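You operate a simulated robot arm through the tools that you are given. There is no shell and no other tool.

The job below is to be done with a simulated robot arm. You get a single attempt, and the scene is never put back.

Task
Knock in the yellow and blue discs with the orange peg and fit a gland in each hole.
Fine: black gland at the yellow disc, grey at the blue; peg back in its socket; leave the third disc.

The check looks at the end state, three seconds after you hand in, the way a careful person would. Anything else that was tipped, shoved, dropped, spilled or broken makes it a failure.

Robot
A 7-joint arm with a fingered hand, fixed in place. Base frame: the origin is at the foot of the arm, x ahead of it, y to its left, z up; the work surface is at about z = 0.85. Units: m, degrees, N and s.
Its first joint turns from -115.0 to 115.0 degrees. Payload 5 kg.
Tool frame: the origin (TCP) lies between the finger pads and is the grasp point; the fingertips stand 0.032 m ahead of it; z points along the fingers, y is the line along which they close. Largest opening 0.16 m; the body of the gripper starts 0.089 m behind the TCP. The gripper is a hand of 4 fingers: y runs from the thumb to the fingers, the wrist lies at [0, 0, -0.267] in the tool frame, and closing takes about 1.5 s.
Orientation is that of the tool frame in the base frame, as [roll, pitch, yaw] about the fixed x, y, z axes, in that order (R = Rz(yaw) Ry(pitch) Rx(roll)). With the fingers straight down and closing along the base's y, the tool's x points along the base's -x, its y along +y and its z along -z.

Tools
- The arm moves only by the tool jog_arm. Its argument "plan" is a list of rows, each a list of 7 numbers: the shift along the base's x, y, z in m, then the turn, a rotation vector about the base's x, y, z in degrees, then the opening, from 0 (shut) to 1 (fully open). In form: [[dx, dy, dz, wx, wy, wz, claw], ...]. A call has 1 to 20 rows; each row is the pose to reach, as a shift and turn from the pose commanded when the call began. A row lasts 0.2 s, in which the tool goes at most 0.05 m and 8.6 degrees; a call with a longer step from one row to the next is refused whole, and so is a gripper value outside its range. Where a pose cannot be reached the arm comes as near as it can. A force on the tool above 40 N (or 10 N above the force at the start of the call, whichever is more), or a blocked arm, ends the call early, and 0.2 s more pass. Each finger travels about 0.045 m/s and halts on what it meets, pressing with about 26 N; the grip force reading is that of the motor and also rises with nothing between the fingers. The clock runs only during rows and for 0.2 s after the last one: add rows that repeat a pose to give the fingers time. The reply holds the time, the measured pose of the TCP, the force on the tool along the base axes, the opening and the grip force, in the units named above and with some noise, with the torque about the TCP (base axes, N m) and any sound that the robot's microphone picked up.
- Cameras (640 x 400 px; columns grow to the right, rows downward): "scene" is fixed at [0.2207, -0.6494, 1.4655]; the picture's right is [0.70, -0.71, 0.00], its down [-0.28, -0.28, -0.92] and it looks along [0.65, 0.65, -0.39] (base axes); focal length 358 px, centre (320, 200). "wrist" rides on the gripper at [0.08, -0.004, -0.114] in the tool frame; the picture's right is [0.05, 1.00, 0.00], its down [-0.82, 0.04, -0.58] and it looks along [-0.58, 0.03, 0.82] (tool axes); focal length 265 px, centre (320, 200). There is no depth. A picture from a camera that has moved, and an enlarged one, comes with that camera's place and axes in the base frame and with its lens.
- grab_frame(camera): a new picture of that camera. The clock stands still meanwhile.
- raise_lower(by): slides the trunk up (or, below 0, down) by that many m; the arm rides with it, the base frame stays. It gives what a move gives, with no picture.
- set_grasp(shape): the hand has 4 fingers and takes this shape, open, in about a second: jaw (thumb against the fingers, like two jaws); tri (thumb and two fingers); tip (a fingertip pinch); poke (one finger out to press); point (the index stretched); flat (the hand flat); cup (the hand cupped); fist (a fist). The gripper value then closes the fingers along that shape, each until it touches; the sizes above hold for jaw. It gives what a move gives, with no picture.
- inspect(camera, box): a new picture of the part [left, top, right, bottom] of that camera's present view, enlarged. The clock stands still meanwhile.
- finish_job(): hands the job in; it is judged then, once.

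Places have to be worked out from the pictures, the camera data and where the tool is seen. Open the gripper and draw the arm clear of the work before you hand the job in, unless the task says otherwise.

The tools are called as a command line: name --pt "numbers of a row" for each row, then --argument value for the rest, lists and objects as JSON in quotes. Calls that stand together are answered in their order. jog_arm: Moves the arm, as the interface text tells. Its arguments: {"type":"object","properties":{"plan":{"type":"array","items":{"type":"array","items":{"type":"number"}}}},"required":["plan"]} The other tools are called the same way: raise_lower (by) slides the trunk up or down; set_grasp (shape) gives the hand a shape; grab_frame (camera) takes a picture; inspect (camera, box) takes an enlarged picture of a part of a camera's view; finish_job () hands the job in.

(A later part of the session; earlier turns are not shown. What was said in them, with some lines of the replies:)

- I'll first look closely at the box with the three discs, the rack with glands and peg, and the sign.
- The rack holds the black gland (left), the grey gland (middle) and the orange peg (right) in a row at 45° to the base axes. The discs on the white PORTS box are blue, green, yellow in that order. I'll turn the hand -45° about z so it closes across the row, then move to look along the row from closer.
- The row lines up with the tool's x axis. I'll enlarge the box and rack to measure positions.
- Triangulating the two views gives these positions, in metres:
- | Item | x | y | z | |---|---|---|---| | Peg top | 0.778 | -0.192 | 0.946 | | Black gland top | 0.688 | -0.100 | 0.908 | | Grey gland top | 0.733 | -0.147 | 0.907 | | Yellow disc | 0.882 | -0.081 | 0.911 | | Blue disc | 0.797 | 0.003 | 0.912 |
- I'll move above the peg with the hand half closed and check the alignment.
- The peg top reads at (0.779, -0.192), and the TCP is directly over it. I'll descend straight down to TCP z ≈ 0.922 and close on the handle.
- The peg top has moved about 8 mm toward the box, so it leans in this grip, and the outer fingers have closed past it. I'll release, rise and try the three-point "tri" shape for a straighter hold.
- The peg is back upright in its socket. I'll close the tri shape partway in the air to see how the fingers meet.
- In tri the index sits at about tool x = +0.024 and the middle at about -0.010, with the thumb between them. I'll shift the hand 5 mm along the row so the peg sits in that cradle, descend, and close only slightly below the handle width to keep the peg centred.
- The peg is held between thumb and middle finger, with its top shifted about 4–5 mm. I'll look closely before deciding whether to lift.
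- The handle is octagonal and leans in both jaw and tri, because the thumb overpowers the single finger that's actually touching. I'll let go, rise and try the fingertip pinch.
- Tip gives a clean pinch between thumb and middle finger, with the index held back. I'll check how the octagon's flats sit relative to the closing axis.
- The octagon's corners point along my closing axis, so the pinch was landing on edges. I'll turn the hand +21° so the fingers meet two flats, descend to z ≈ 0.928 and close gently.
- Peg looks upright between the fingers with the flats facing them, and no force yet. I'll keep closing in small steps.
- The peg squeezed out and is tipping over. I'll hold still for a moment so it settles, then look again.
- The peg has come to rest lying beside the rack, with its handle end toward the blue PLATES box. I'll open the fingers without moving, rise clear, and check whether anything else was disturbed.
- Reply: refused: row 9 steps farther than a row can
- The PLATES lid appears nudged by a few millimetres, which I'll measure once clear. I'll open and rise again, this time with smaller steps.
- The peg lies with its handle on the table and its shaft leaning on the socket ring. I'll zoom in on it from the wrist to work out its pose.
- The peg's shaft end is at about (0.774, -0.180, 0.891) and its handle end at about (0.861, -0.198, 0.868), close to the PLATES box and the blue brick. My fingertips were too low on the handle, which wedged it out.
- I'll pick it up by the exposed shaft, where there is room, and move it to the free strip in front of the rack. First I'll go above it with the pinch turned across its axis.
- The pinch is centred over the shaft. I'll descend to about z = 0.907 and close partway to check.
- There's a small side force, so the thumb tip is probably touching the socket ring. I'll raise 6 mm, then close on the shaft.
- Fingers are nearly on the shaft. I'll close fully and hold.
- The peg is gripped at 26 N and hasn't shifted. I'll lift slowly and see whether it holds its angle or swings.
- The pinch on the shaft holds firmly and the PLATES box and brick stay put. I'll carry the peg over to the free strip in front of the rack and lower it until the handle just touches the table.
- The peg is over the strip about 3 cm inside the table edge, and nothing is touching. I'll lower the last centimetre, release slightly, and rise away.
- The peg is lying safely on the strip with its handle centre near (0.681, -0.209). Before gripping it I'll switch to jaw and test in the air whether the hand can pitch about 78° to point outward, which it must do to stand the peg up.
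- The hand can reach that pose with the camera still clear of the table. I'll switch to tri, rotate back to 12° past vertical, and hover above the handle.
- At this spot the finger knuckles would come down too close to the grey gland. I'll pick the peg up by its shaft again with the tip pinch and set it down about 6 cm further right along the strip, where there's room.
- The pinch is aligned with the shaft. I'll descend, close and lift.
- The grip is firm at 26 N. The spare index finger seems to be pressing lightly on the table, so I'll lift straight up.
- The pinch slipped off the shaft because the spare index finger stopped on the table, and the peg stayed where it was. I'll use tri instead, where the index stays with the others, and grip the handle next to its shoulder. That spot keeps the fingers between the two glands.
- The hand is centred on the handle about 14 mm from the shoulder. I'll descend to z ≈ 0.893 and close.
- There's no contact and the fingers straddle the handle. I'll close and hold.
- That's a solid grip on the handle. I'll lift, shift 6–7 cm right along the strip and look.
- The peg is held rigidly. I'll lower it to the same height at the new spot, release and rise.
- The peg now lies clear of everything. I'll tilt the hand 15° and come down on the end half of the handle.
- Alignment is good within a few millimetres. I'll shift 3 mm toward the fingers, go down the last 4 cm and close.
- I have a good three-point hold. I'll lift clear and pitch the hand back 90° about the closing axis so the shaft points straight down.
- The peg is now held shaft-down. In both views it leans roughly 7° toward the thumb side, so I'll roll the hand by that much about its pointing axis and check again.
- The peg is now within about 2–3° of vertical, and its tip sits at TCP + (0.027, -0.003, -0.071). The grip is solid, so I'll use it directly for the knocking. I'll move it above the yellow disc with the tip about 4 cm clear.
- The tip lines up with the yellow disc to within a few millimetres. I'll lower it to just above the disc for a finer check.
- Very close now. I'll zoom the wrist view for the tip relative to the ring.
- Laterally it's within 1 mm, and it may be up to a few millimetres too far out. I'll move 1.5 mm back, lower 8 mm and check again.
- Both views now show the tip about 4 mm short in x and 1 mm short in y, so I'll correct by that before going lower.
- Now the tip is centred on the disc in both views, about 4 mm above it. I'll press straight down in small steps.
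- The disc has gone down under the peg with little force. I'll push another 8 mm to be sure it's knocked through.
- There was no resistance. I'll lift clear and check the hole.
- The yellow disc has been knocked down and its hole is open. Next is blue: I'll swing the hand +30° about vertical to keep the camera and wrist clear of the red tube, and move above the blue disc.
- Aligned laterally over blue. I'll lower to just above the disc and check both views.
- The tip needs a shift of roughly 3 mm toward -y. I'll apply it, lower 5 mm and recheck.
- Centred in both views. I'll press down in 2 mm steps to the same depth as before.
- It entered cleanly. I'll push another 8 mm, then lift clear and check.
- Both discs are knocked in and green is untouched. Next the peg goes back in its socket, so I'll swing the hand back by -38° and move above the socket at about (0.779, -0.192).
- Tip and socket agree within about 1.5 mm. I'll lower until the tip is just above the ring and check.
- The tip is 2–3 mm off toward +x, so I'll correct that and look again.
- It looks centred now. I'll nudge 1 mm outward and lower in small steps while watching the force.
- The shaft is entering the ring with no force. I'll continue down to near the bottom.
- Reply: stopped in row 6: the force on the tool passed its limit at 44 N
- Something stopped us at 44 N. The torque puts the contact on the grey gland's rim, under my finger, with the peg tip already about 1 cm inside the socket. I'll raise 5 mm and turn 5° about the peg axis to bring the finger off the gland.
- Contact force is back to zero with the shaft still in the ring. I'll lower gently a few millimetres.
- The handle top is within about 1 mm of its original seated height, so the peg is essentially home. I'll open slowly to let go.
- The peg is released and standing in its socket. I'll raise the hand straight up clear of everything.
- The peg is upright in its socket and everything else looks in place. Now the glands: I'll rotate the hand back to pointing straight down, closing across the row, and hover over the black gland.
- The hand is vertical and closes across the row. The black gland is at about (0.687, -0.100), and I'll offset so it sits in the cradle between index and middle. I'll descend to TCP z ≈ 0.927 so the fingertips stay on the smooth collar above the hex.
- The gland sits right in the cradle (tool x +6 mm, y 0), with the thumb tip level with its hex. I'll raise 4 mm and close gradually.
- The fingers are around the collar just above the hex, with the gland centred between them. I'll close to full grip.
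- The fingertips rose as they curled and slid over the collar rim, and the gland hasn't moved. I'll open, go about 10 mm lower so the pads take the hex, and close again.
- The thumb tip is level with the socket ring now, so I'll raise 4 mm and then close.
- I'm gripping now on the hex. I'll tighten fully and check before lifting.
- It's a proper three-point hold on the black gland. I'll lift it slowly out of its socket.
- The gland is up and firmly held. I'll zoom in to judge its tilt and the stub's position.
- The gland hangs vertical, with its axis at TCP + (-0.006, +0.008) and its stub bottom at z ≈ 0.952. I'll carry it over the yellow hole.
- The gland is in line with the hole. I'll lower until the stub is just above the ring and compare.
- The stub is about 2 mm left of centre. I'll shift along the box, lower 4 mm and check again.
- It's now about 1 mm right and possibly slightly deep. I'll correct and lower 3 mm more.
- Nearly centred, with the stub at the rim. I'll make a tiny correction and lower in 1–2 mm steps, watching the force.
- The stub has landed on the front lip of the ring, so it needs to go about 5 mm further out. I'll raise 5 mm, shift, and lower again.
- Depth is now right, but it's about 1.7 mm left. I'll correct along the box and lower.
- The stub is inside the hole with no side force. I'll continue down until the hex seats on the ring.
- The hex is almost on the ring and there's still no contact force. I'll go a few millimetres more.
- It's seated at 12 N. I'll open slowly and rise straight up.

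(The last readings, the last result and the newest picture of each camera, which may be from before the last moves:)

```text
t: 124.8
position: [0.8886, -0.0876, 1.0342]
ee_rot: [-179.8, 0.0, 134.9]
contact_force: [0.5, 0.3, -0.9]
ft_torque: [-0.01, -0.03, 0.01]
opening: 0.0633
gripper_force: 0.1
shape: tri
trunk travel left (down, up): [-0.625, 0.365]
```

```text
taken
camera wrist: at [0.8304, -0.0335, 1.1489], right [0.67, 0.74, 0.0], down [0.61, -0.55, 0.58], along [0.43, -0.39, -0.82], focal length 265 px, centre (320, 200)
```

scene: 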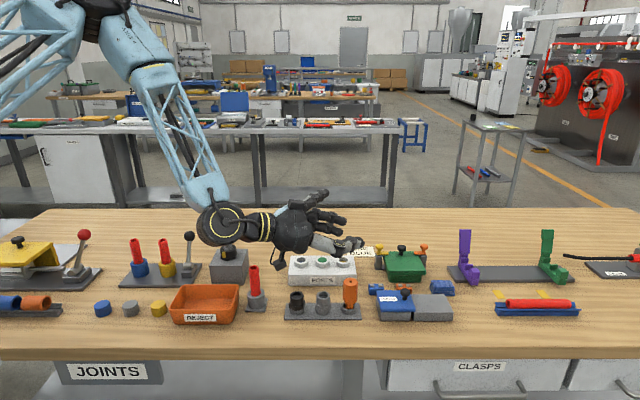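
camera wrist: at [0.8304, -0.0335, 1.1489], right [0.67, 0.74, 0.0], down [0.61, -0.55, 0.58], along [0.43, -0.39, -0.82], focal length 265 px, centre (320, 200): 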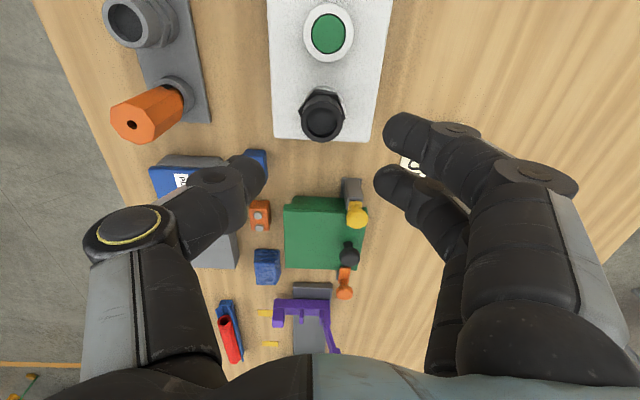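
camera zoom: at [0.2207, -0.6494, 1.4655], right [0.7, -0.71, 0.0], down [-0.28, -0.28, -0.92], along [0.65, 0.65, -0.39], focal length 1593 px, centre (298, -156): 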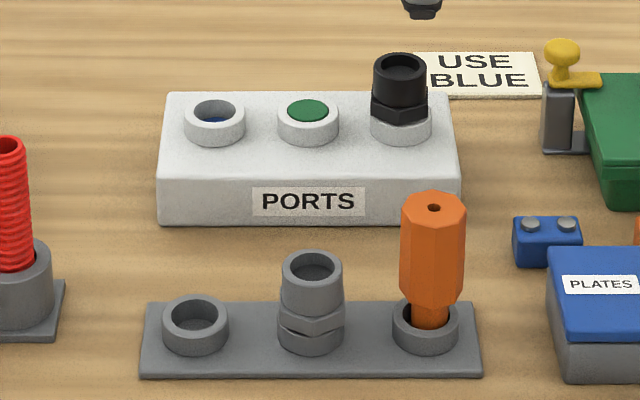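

The black gland stands in the yellow port. I'll look closely at how it's seated.

inspect --camera "scene" --box '[325, 240, 360, 275]'

inspect --camera "wrist" --box '[270, 60, 370, 150]'

inspect --camera "scene" --box '[300, 285, 335, 320]'

```text
11.43 times, centred on (342, 258) of scene
camera zoom: at [0.2207, -0.6494, 1.4655], right [0.7, -0.71, 0.0], down [-0.28, -0.28, -0.92], along [0.65, 0.65, -0.39], focal length 4096 px, centre (63, -457)
```

zoom: 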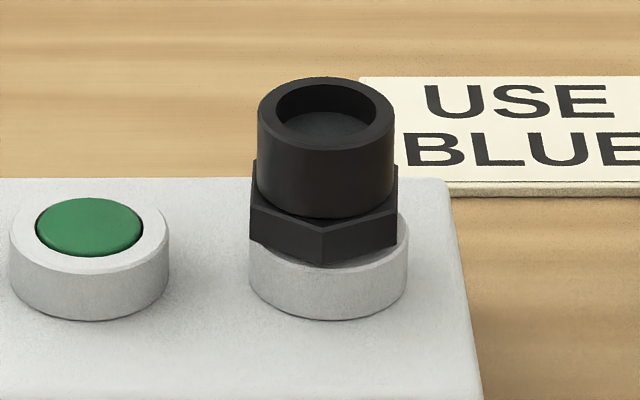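

```text
4.44 times, centred on (320, 105) of wrist
camera zoom: at [0.8304, -0.0335, 1.1489], right [0.67, 0.74, 0.0], down [0.61, -0.55, 0.58], along [0.43, -0.39, -0.82], focal length 1180 px, centre (320, 622)
```

zoom: 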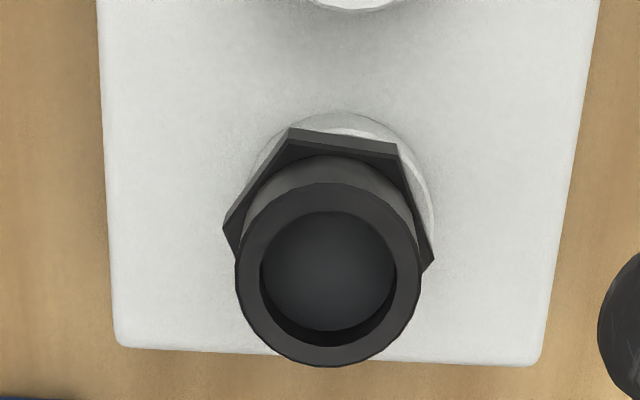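

```text
11.43 times, centred on (318, 302) of scene
camera zoom: at [0.2207, -0.6494, 1.4655], right [0.7, -0.71, 0.0], down [-0.28, -0.28, -0.92], along [0.65, 0.65, -0.39], focal length 4096 px, centre (349, -971)
```

zoom: 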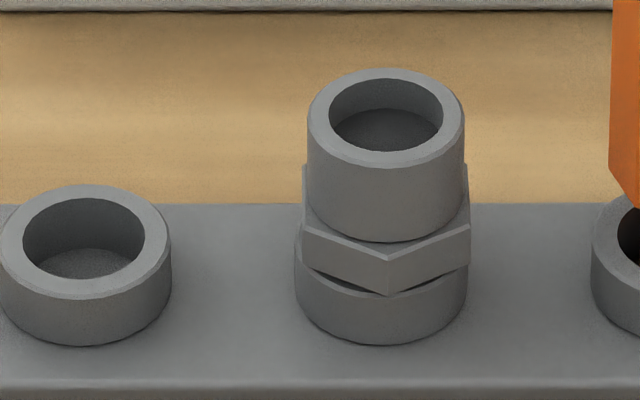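

The black gland sits flat on the ring. Now the grey one: I'll move above it with the same hand offset.

jog_arm --pt "-0.03 -0.0135 0.01 0 0 0 0.4" --pt "-0.06 -0.027 0.01 0 0 0 0.4" --pt "-0.09 -0.04 0.01 0 0 0 0.4" --pt "-0.12 -0.054 0.01 0 0 0 0.38" --pt "-0.1506 -0.0673 0 0 0 0 0.36" --pt "-0.1506 -0.0673 -0.02 0 0 0 0.36" --pt "-0.1506 -0.0673 -0.02 0 0 0 0.36"

grab_frame --camera "wrist"

inspect --camera "scene" --box '[280, 235, 370, 325]'

```text
t: 126.4
position: [0.7427, -0.155, 1.0123]
ee_rot: [-179.9, 0.0, 135.1]
contact_force: [0.7, -0.2, 0.1]
ft_torque: [-0.02, -0.01, -0.02]
opening: 0.0583
gripper_force: 0.1
shape: tri
trunk travel left (down, up): [-0.625, 0.365]
```

```text
taken
camera wrist: at [0.6827, -0.1019, 1.1268], right [0.67, 0.74, 0.0], down [0.61, -0.55, 0.58], along [0.43, -0.39, -0.82], focal length 265 px, centre (320, 200)
```

wrist: 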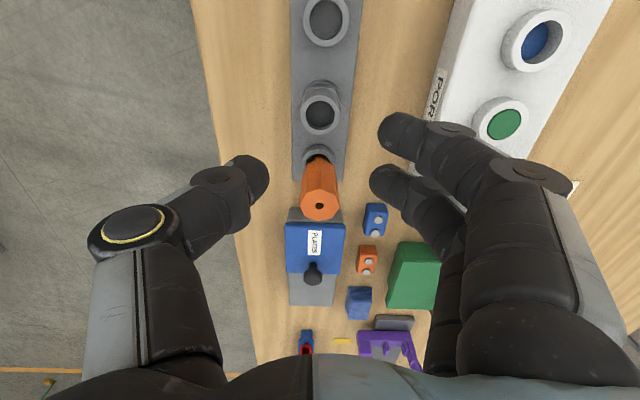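

```text
4.44 times, centred on (325, 280) of scene
camera zoom: at [0.2207, -0.6494, 1.4655], right [0.7, -0.71, 0.0], down [-0.28, -0.28, -0.92], along [0.65, 0.65, -0.39], focal length 1593 px, centre (298, -156)
```

zoom: 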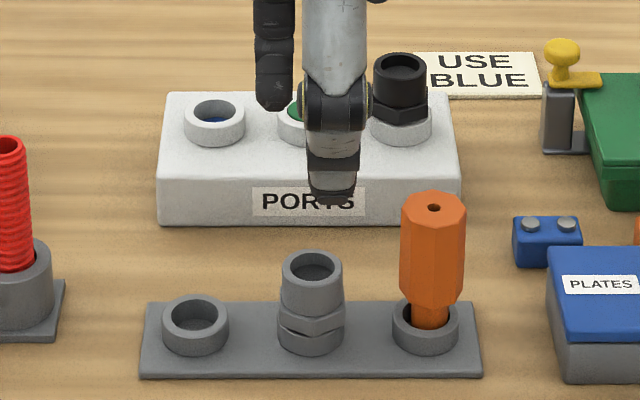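

Grey gland at (0.734, -0.147). I'll descend to the same relative height as before (TCP z ≈ 0.922) and close gradually.

jog_arm --pt "-0.0015 0.0004 -0.03 0 0 0 0.36" --pt "-0.0015 0.0004 -0.06 0 0 0 0.36" --pt "-0.0015 0.0004 -0.08 0 0 0 0.36" --pt "-0.0015 0.0004 -0.0905 0 0 0 0.34" --pt "-0.0015 0.0004 -0.0905 0 0 0 0.3" --pt "-0.0015 0.0004 -0.0905 0 0 0 0.26" --pt "-0.0015 0.0004 -0.0905 0 0 0 0.22" --pt "-0.0015 0.0004 -0.0905 0 0 0 0.19" --pt "-0.0015 0.0004 -0.0905 0 0 0 0.16" --pt "-0.0015 0.0004 -0.0905 0 0 0 0.16"

grab_frame --camera "wrist"

inspect --camera "scene" --box '[290, 255, 350, 325]'

```text
t: 128.6
position: [0.7414, -0.1552, 0.923]
ee_rot: [-179.8, 0.1, 134.9]
contact_force: [1.0, -0.1, -0.7]
ft_torque: [0.01, 0.01, 0.0]
opening: 0.0199
gripper_force: 24.4
shape: tri
trunk travel left (down, up): [-0.625, 0.365]
```

```text
taken
camera wrist: at [0.6816, -0.1015, 1.0372], right [0.67, 0.74, 0.0], down [0.61, -0.55, 0.58], along [0.43, -0.39, -0.82], focal length 265 px, centre (320, 200)
```

wrist: 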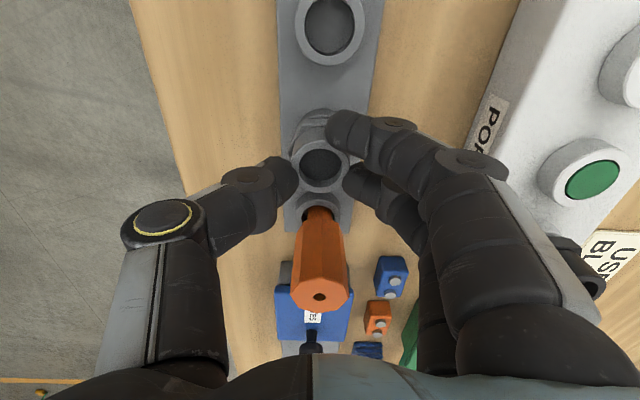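

```text
5.71 times, centred on (320, 290) of scene
camera zoom: at [0.2207, -0.6494, 1.4655], right [0.7, -0.71, 0.0], down [-0.28, -0.28, -0.92], along [0.65, 0.65, -0.39], focal length 2048 px, centre (320, -314)
```

zoom: 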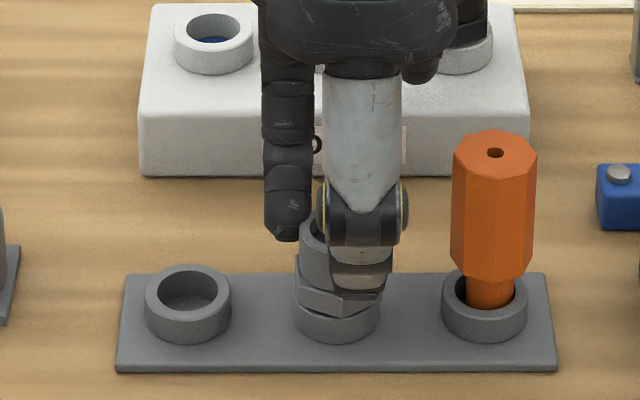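

Same good hold on the grey gland. I'll tighten and lift slowly.

jog_arm --pt "0 0 0 0 0 0 0.1" --pt "0 0 0 0 0 0 0.05" --pt "0 0 0 0 0 0 0" --pt "0 0 0 0 0 0 0" --pt "0 0 0.008 0 0 0 0" --pt "0 0 0.016 0 0 0 0" --pt "0 0 0.026 0 0 0 0" --pt "0 0 0.04 0 0 0 0" --pt "0 0 0.055 0 0 0 0" --pt "0 0 0.07 0 0 0 0" --pt "0 0 0.09 0 0 0 0"

grab_frame --camera "wrist"

inspect --camera "scene" --box '[295, 245, 345, 295]'

inspect --camera "scene" --box '[280, 235, 370, 325]'

```text
t: 131.0
position: [0.7397, -0.1533, 1.0142]
ee_rot: [-179.6, 0.1, 135.0]
contact_force: [0.1, 0.2, -0.1]
ft_torque: [-0.04, -0.01, 0.0]
opening: 0.019
gripper_force: 26.3
shape: tri
trunk travel left (down, up): [-0.625, 0.365]
```

```text
taken
camera wrist: at [0.6798, -0.1001, 1.1289], right [0.67, 0.74, 0.0], down [0.61, -0.55, 0.58], along [0.43, -0.39, -0.82], focal length 265 px, centre (320, 200)
```

wrist: 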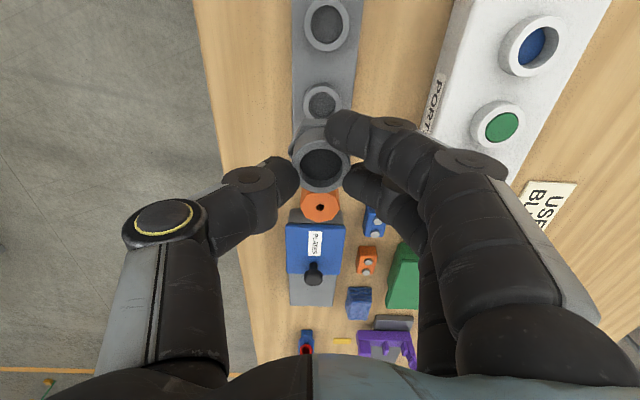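

```text
8.00 times, centred on (320, 270) of scene
camera zoom: at [0.2207, -0.6494, 1.4655], right [0.7, -0.71, 0.0], down [-0.28, -0.28, -0.92], along [0.65, 0.65, -0.39], focal length 2867 px, centre (320, -360)
```

zoom: 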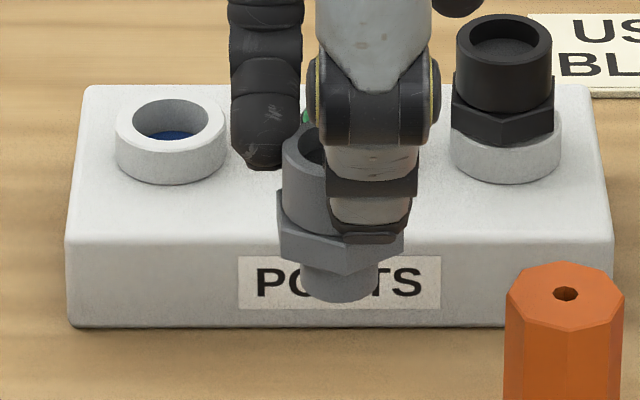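

```text
4.44 times, centred on (325, 280) of scene
camera zoom: at [0.2207, -0.6494, 1.4655], right [0.7, -0.71, 0.0], down [-0.28, -0.28, -0.92], along [0.65, 0.65, -0.39], focal length 1593 px, centre (298, -156)
```

zoom: 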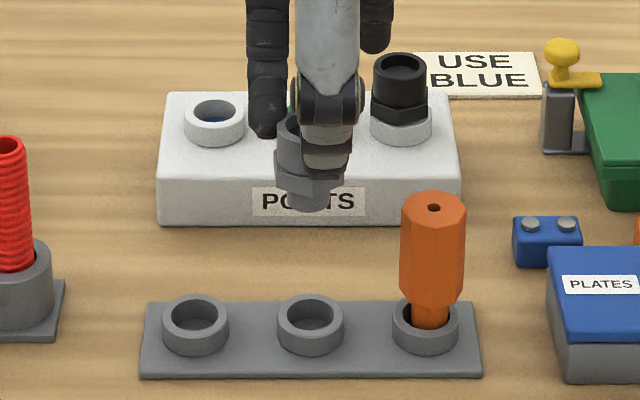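

The grey gland is out and upright, with the peg and black gland undisturbed. I'll carry it over the blue hole, allowing for the bias I saw when placing the black one.

jog_arm --pt "0.014 0.03 0.005 0 0 0 0" --pt "0.028 0.06 0.005 0 0 0 0" --pt "0.042 0.09 0.005 0 0 0 0" --pt "0.056 0.12 0.005 0 0 0 0" --pt "0.0696 0.151 0 0 0 0 0" --pt "0.0696 0.151 -0.015 0 0 0 0" --pt "0.0696 0.151 -0.028 0 0 0 0" --pt "0.0696 0.151 -0.028 0 0 0 0"

inspect --camera "scene" --box '[288, 245, 313, 270]'

grab_frame --camera "wrist"

```text
t: 132.8
position: [0.8101, -0.0008, 0.9836]
ee_rot: [-179.7, 0.0, 135.0]
contact_force: [1.1, 0.7, 0.6]
ft_torque: [-0.03, 0.0, 0.0]
opening: 0.019
gripper_force: 25.9
shape: tri
trunk travel left (down, up): [-0.625, 0.365]
```

```text
16.00 times, centred on (300, 258) of scene
camera zoom: at [0.2207, -0.6494, 1.4655], right [0.7, -0.71, 0.0], down [-0.28, -0.28, -0.92], along [0.65, 0.65, -0.39], focal length 5734 px, centre (632, -720)
```

zoom: 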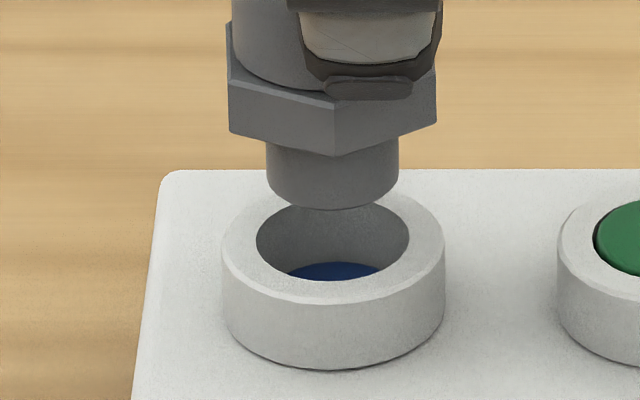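

```text
taken
camera wrist: at [0.7499, 0.0529, 1.0978], right [0.67, 0.74, 0.0], down [0.61, -0.55, 0.58], along [0.43, -0.39, -0.82], focal length 265 px, centre (320, 200)
```

wrist: 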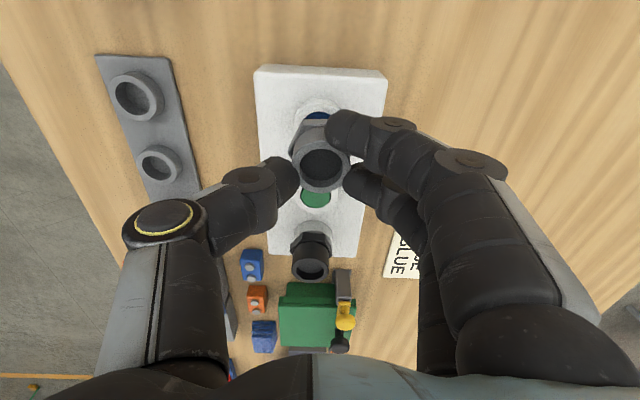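

Centred laterally, and the depth matches the black gland's calibration. I'll lower 10 mm and recheck.

jog_arm --pt "0 0 -0.004 0 0 0 0" --pt "0 0 -0.008 0 0 0 0" --pt "0 0 -0.0105 0 0 0 0" --pt "0 0 -0.0105 0 0 0 0"

inspect --camera "scene" --box '[288, 245, 313, 270]'

```text
t: 133.8
position: [0.8105, -0.0037, 0.9747]
ee_rot: [-179.8, 0.0, 135.0]
contact_force: [0.5, -0.5, 0.4]
ft_torque: [-0.01, -0.04, -0.03]
opening: 0.0191
gripper_force: 26.1
shape: tri
trunk travel left (down, up): [-0.625, 0.365]
```

```text
16.00 times, centred on (300, 258) of scene
camera zoom: at [0.2207, -0.6494, 1.4655], right [0.7, -0.71, 0.0], down [-0.28, -0.28, -0.92], along [0.65, 0.65, -0.39], focal length 5734 px, centre (632, -720)
```

zoom: 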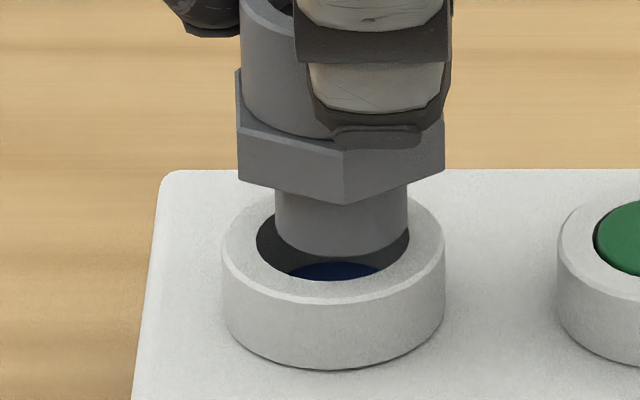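

It has drifted about 1.6 mm right. I'll correct and lower 2 mm.

jog_arm --pt "-0.0014 0.0009 0 0 0 0 0" --pt "-0.0014 0.0009 -0.002 0 0 0 0" --pt "-0.0014 0.0009 -0.002 0 0 0 0"

inspect --camera "scene" --box '[288, 245, 313, 270]'

```text
t: 134.6
position: [0.8089, -0.002, 0.9717]
ee_rot: [-180.0, 0.0, 135.0]
contact_force: [0.8, -0.3, -0.4]
ft_torque: [-0.01, 0.02, -0.03]
opening: 0.019
gripper_force: 25.7
shape: tri
trunk travel left (down, up): [-0.625, 0.365]
```

```text
16.00 times, centred on (300, 258) of scene
camera zoom: at [0.2207, -0.6494, 1.4655], right [0.7, -0.71, 0.0], down [-0.28, -0.28, -0.92], along [0.65, 0.65, -0.39], focal length 5734 px, centre (632, -720)
```

zoom: 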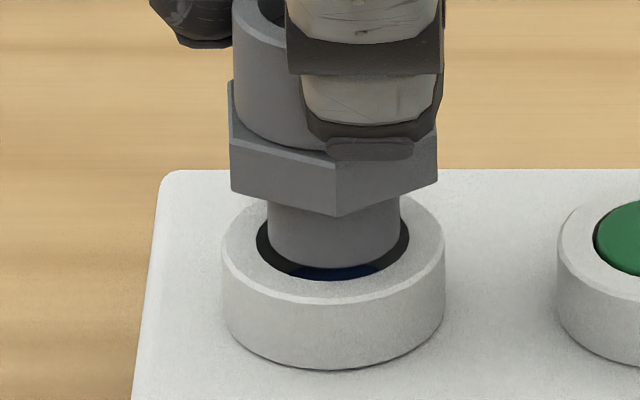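

Centred in both directions. I'll lower into the hole.

jog_arm --pt "0 0 -0.0015 0 0 0 0" --pt "0 0 -0.003 0 0 0 0" --pt "0 0 -0.0045 0 0 0 0" --pt "0 0 -0.006 0 0 0 0" --pt "0 0 -0.006 0 0 0 0"

inspect --camera "scene" --box '[288, 245, 313, 270]'

```text
t: 135.8
position: [0.8077, -0.0017, 0.9669]
ee_rot: [-180.0, 0.0, 135.0]
contact_force: [-0.1, -0.1, -0.1]
ft_torque: [0.01, -0.04, 0.01]
opening: 0.0189
gripper_force: 26.1
shape: tri
trunk travel left (down, up): [-0.625, 0.365]
```

```text
16.00 times, centred on (300, 258) of scene
camera zoom: at [0.2207, -0.6494, 1.4655], right [0.7, -0.71, 0.0], down [-0.28, -0.28, -0.92], along [0.65, 0.65, -0.39], focal length 5734 px, centre (632, -720)
```

zoom: 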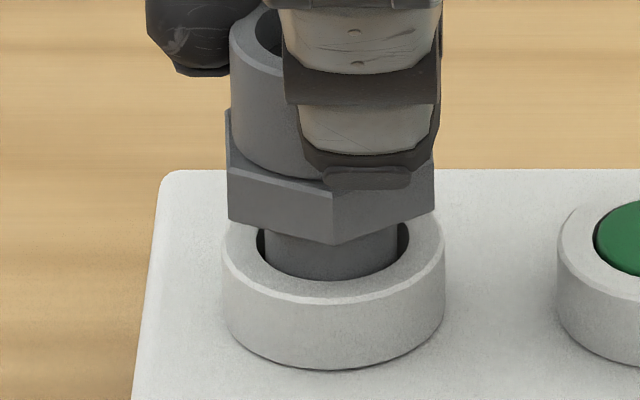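

The stub is in the hole with no force. I'll continue down until the hex seats, as with the black one.

jog_arm --pt "0 0 -0.002 0 0 0 0" --pt "0 0 -0.004 0 0 0 0" --pt "0 0 -0.006 0 0 0 0" --pt "0 0 -0.008 0 0 0 0" --pt "0 0 -0.01 0 0 0 0" --pt "0 0 -0.0115 0 0 0 0" --pt "0 0 -0.013 0 0 0 0"

inspect --camera "scene" --box '[283, 240, 318, 275]'

```text
t: 137.4
position: [0.8073, -0.0029, 0.9547]
ee_rot: [180.0, 0.2, 135.0]
contact_force: [-1.3, 0.9, 18.5]
ft_torque: [0.2, 0.1, 0.02]
opening: 0.0193
gripper_force: 25.8
shape: tri
trunk travel left (down, up): [-0.625, 0.365]
```

```text
11.43 times, centred on (300, 258) of scene
camera zoom: at [0.2207, -0.6494, 1.4655], right [0.7, -0.71, 0.0], down [-0.28, -0.28, -0.92], along [0.65, 0.65, -0.39], focal length 4096 px, centre (543, -457)
```

zoom: 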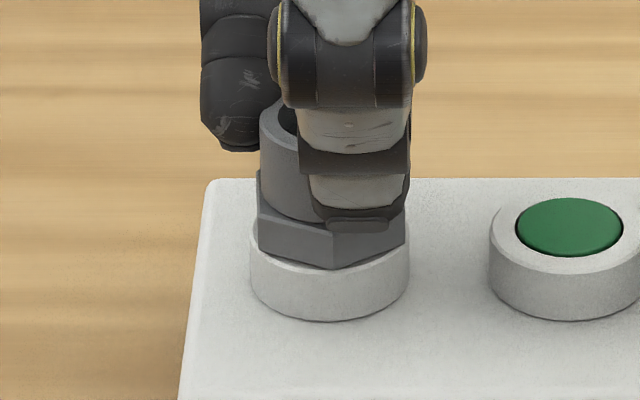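

Seated with 18 N of contact. I'll open slowly and rise straight up.

jog_arm --pt "0 0 0.001 0 0 0 0.06" --pt "0 0 0.001 0 0 0 0.12" --pt "0 0 0.001 0 0 0 0.18" --pt "0 0 0.001 0 0 0 0.24" --pt "0 0 0.001 0 0 0 0.3" --pt "0 0 0.001 0 0 0 0.36" --pt "0 0 0.001 0 0 0 0.4" --pt "0 0 0.005 0 0 0 0.4" --pt "0 0 0.02 0 0 0 0.4" --pt "0 0 0.045 0 0 0 0.4" --pt "0 0 0.08 0 0 0 0.4" --pt "0 0 0.12 0 0 0 0.4"

inspect --camera "scene" --box '[280, 235, 370, 325]'

inspect --camera "scene" --box '[370, 265, 460, 325]'

grab_frame --camera "wrist"

```text
t: 140.0
position: [0.8069, -0.0005, 1.0721]
ee_rot: [-179.9, 0.0, 135.0]
contact_force: [-0.2, 0.1, 0.2]
ft_torque: [-0.02, -0.05, 0.02]
opening: 0.0635
gripper_force: 0.2
shape: tri
trunk travel left (down, up): [-0.625, 0.365]
```

```text
4.44 times, centred on (325, 280) of scene
camera zoom: at [0.2207, -0.6494, 1.4655], right [0.7, -0.71, 0.0], down [-0.28, -0.28, -0.92], along [0.65, 0.65, -0.39], focal length 1593 px, centre (298, -156)
```

zoom: 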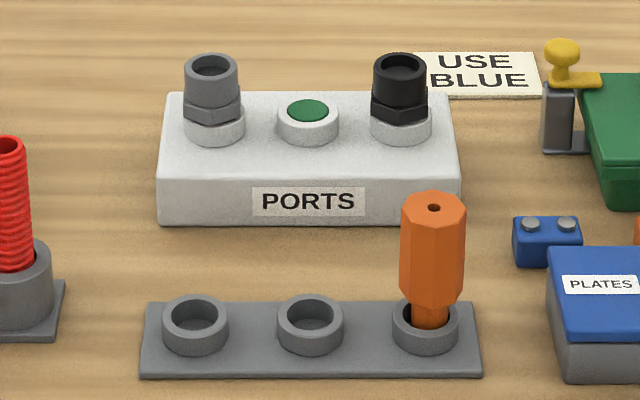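

```text
6.67 times, centred on (415, 295) of scene
camera zoom: at [0.2207, -0.6494, 1.4655], right [0.7, -0.71, 0.0], down [-0.28, -0.28, -0.92], along [0.65, 0.65, -0.39], focal length 2389 px, centre (-313, -433)
```

zoom: 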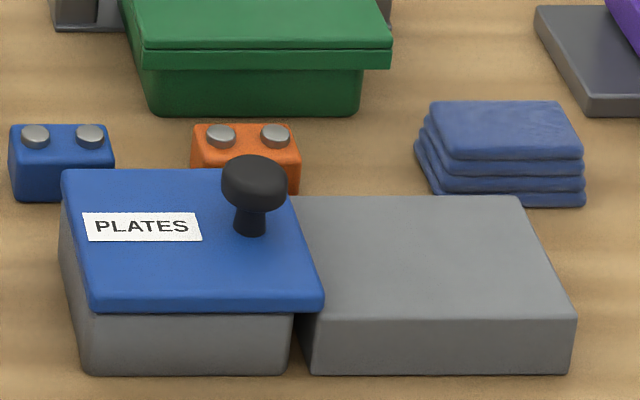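

```text
taken
camera wrist: at [0.7475, 0.0543, 1.1866], right [0.67, 0.74, 0.0], down [0.61, -0.55, 0.58], along [0.43, -0.39, -0.82], focal length 265 px, centre (320, 200)
```

wrist: 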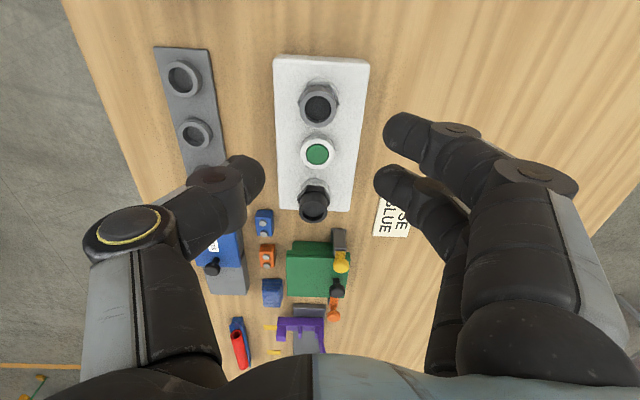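

Both glands are fitted and green is untouched. I'll compare the PLATES lid with my earlier picture to see how far the falling peg moved it.

inspect --camera "scene" --box '[320, 240, 390, 325]'

inspect --camera "scene" --box '[150, 220, 470, 340]'

inspect --camera "scene" --box '[270, 235, 390, 325]'

```text
4.71 times, centred on (355, 282) of scene
camera zoom: at [0.2207, -0.6494, 1.4655], right [0.7, -0.71, 0.0], down [-0.28, -0.28, -0.92], along [0.65, 0.65, -0.39], focal length 1687 px, centre (155, -188)
```

zoom: 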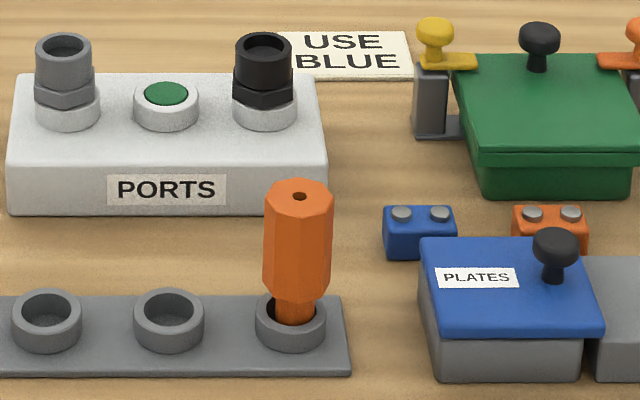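

```text
2.00 times, centred on (310, 280) of scene
camera zoom: at [0.2207, -0.6494, 1.4655], right [0.7, -0.71, 0.0], down [-0.28, -0.28, -0.92], along [0.65, 0.65, -0.39], focal length 717 px, centre (340, 40)
```

zoom: 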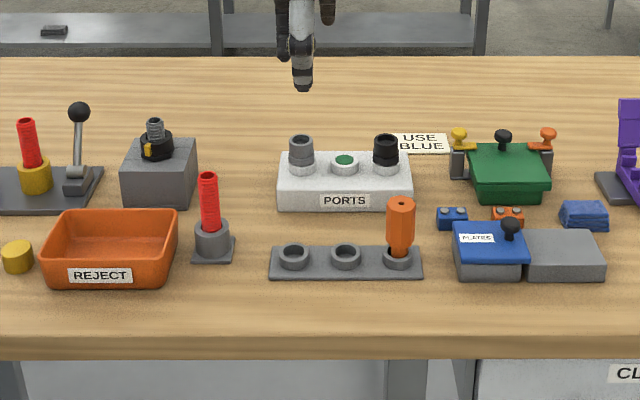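

```text
4.44 times, centred on (330, 280) of scene
camera zoom: at [0.2207, -0.6494, 1.4655], right [0.7, -0.71, 0.0], down [-0.28, -0.28, -0.92], along [0.65, 0.65, -0.39], focal length 1593 px, centre (276, -156)
```

zoom: 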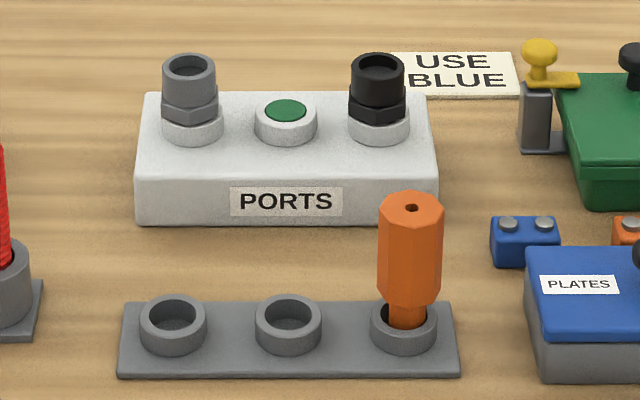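

Everything matches the starting picture apart from about 2 mm on the PLATES lid, which I'll leave alone so I don't disturb it further. The peg is in its socket, black is in the yellow port and grey in the blue port. I'll open the hand and draw the arm clear.

jog_arm --pt "0 0 0.04 0 0 0 0.5" --pt "0 0 0.08 0 0 0 0.6" --pt "-0.03 -0.01 0.11 0 0 0 0.7" --pt "-0.06 -0.02 0.14 0 0 0 0.8" --pt "-0.1 -0.03 0.16 0 0 0 0.9" --pt "-0.14 -0.04 0.17 0 0 0 1" --pt "-0.18 -0.05 0.18 0 0 0 1" --pt "-0.2 -0.06 0.18 0 0 0 1" --pt "-0.2 -0.06 0.18 0 0 0 1" --pt "-0.2 -0.06 0.18 0 0 0 1"

grab_frame --camera "scene"

grab_frame --camera "wrist"

inspect --camera "scene" --box '[325, 265, 375, 325]'

```text
t: 142.2
position: [0.6066, -0.0629, 1.2502]
ee_rot: [-179.9, 0.0, 135.0]
contact_force: [0.1, 0.3, -0.1]
ft_torque: [-0.05, -0.03, 0.0]
opening: 0.1598
gripper_force: 0.1
shape: tri
trunk travel left (down, up): [-0.625, 0.365]
```

```text
taken
```

scene: 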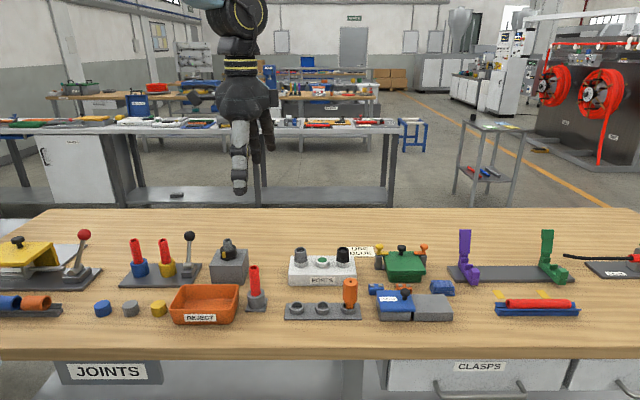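

```text
taken
camera wrist: at [0.5485, -0.0097, 1.3654], right [0.67, 0.74, 0.0], down [0.61, -0.55, 0.58], along [0.43, -0.39, -0.82], focal length 265 px, centre (320, 200)
```

wrist: 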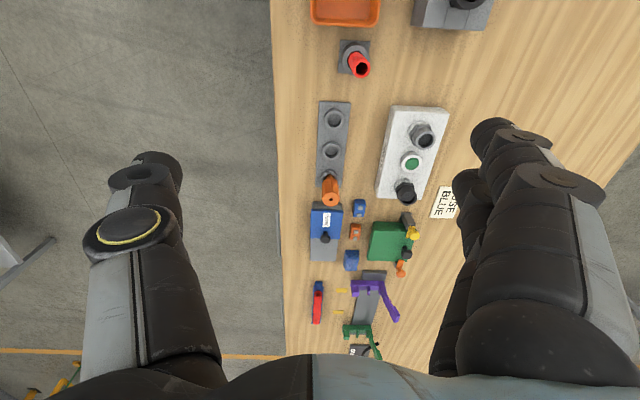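

```text
6.67 times, centred on (350, 295) of scene
camera zoom: at [0.2207, -0.6494, 1.4655], right [0.7, -0.71, 0.0], down [-0.28, -0.28, -0.92], along [0.65, 0.65, -0.39], focal length 2389 px, centre (120, -433)
```

zoom: 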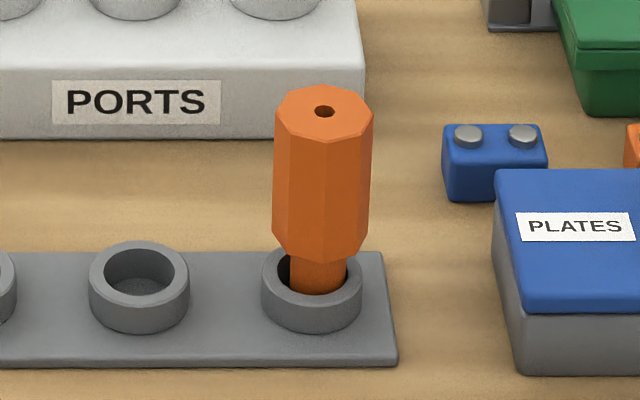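

The arm is clear and the hand is open. The peg is seated as at the start, both glands are in their assigned ports and the green disc is untouched, so I'm handing in.

finish_job

```text
The job is handed in.
```

The yellow and blue discs are knocked in, and I've handed the job in. The black gland is in the yellow hole and the grey gland is in the blue hole, both sitting flat on their rings. The orange peg is back upright in its socket, and the green disc was not touched.

I dropped the peg once. On an early grip it popped out of the socket and fell beside the rack, and I picked it up and stood it up again. The fall pushed the blue PLATES lid about 2–3 mm and turned it slightly. The lid still looks flat on its base, so I left it rather than risk moving it further.

While putting the peg back, a finger pressed on the grey gland with about 44 N. The gland stayed in its rack socket and lifted out normally afterwards. In the last pictures, the other things on the bench looked where they were at the start.
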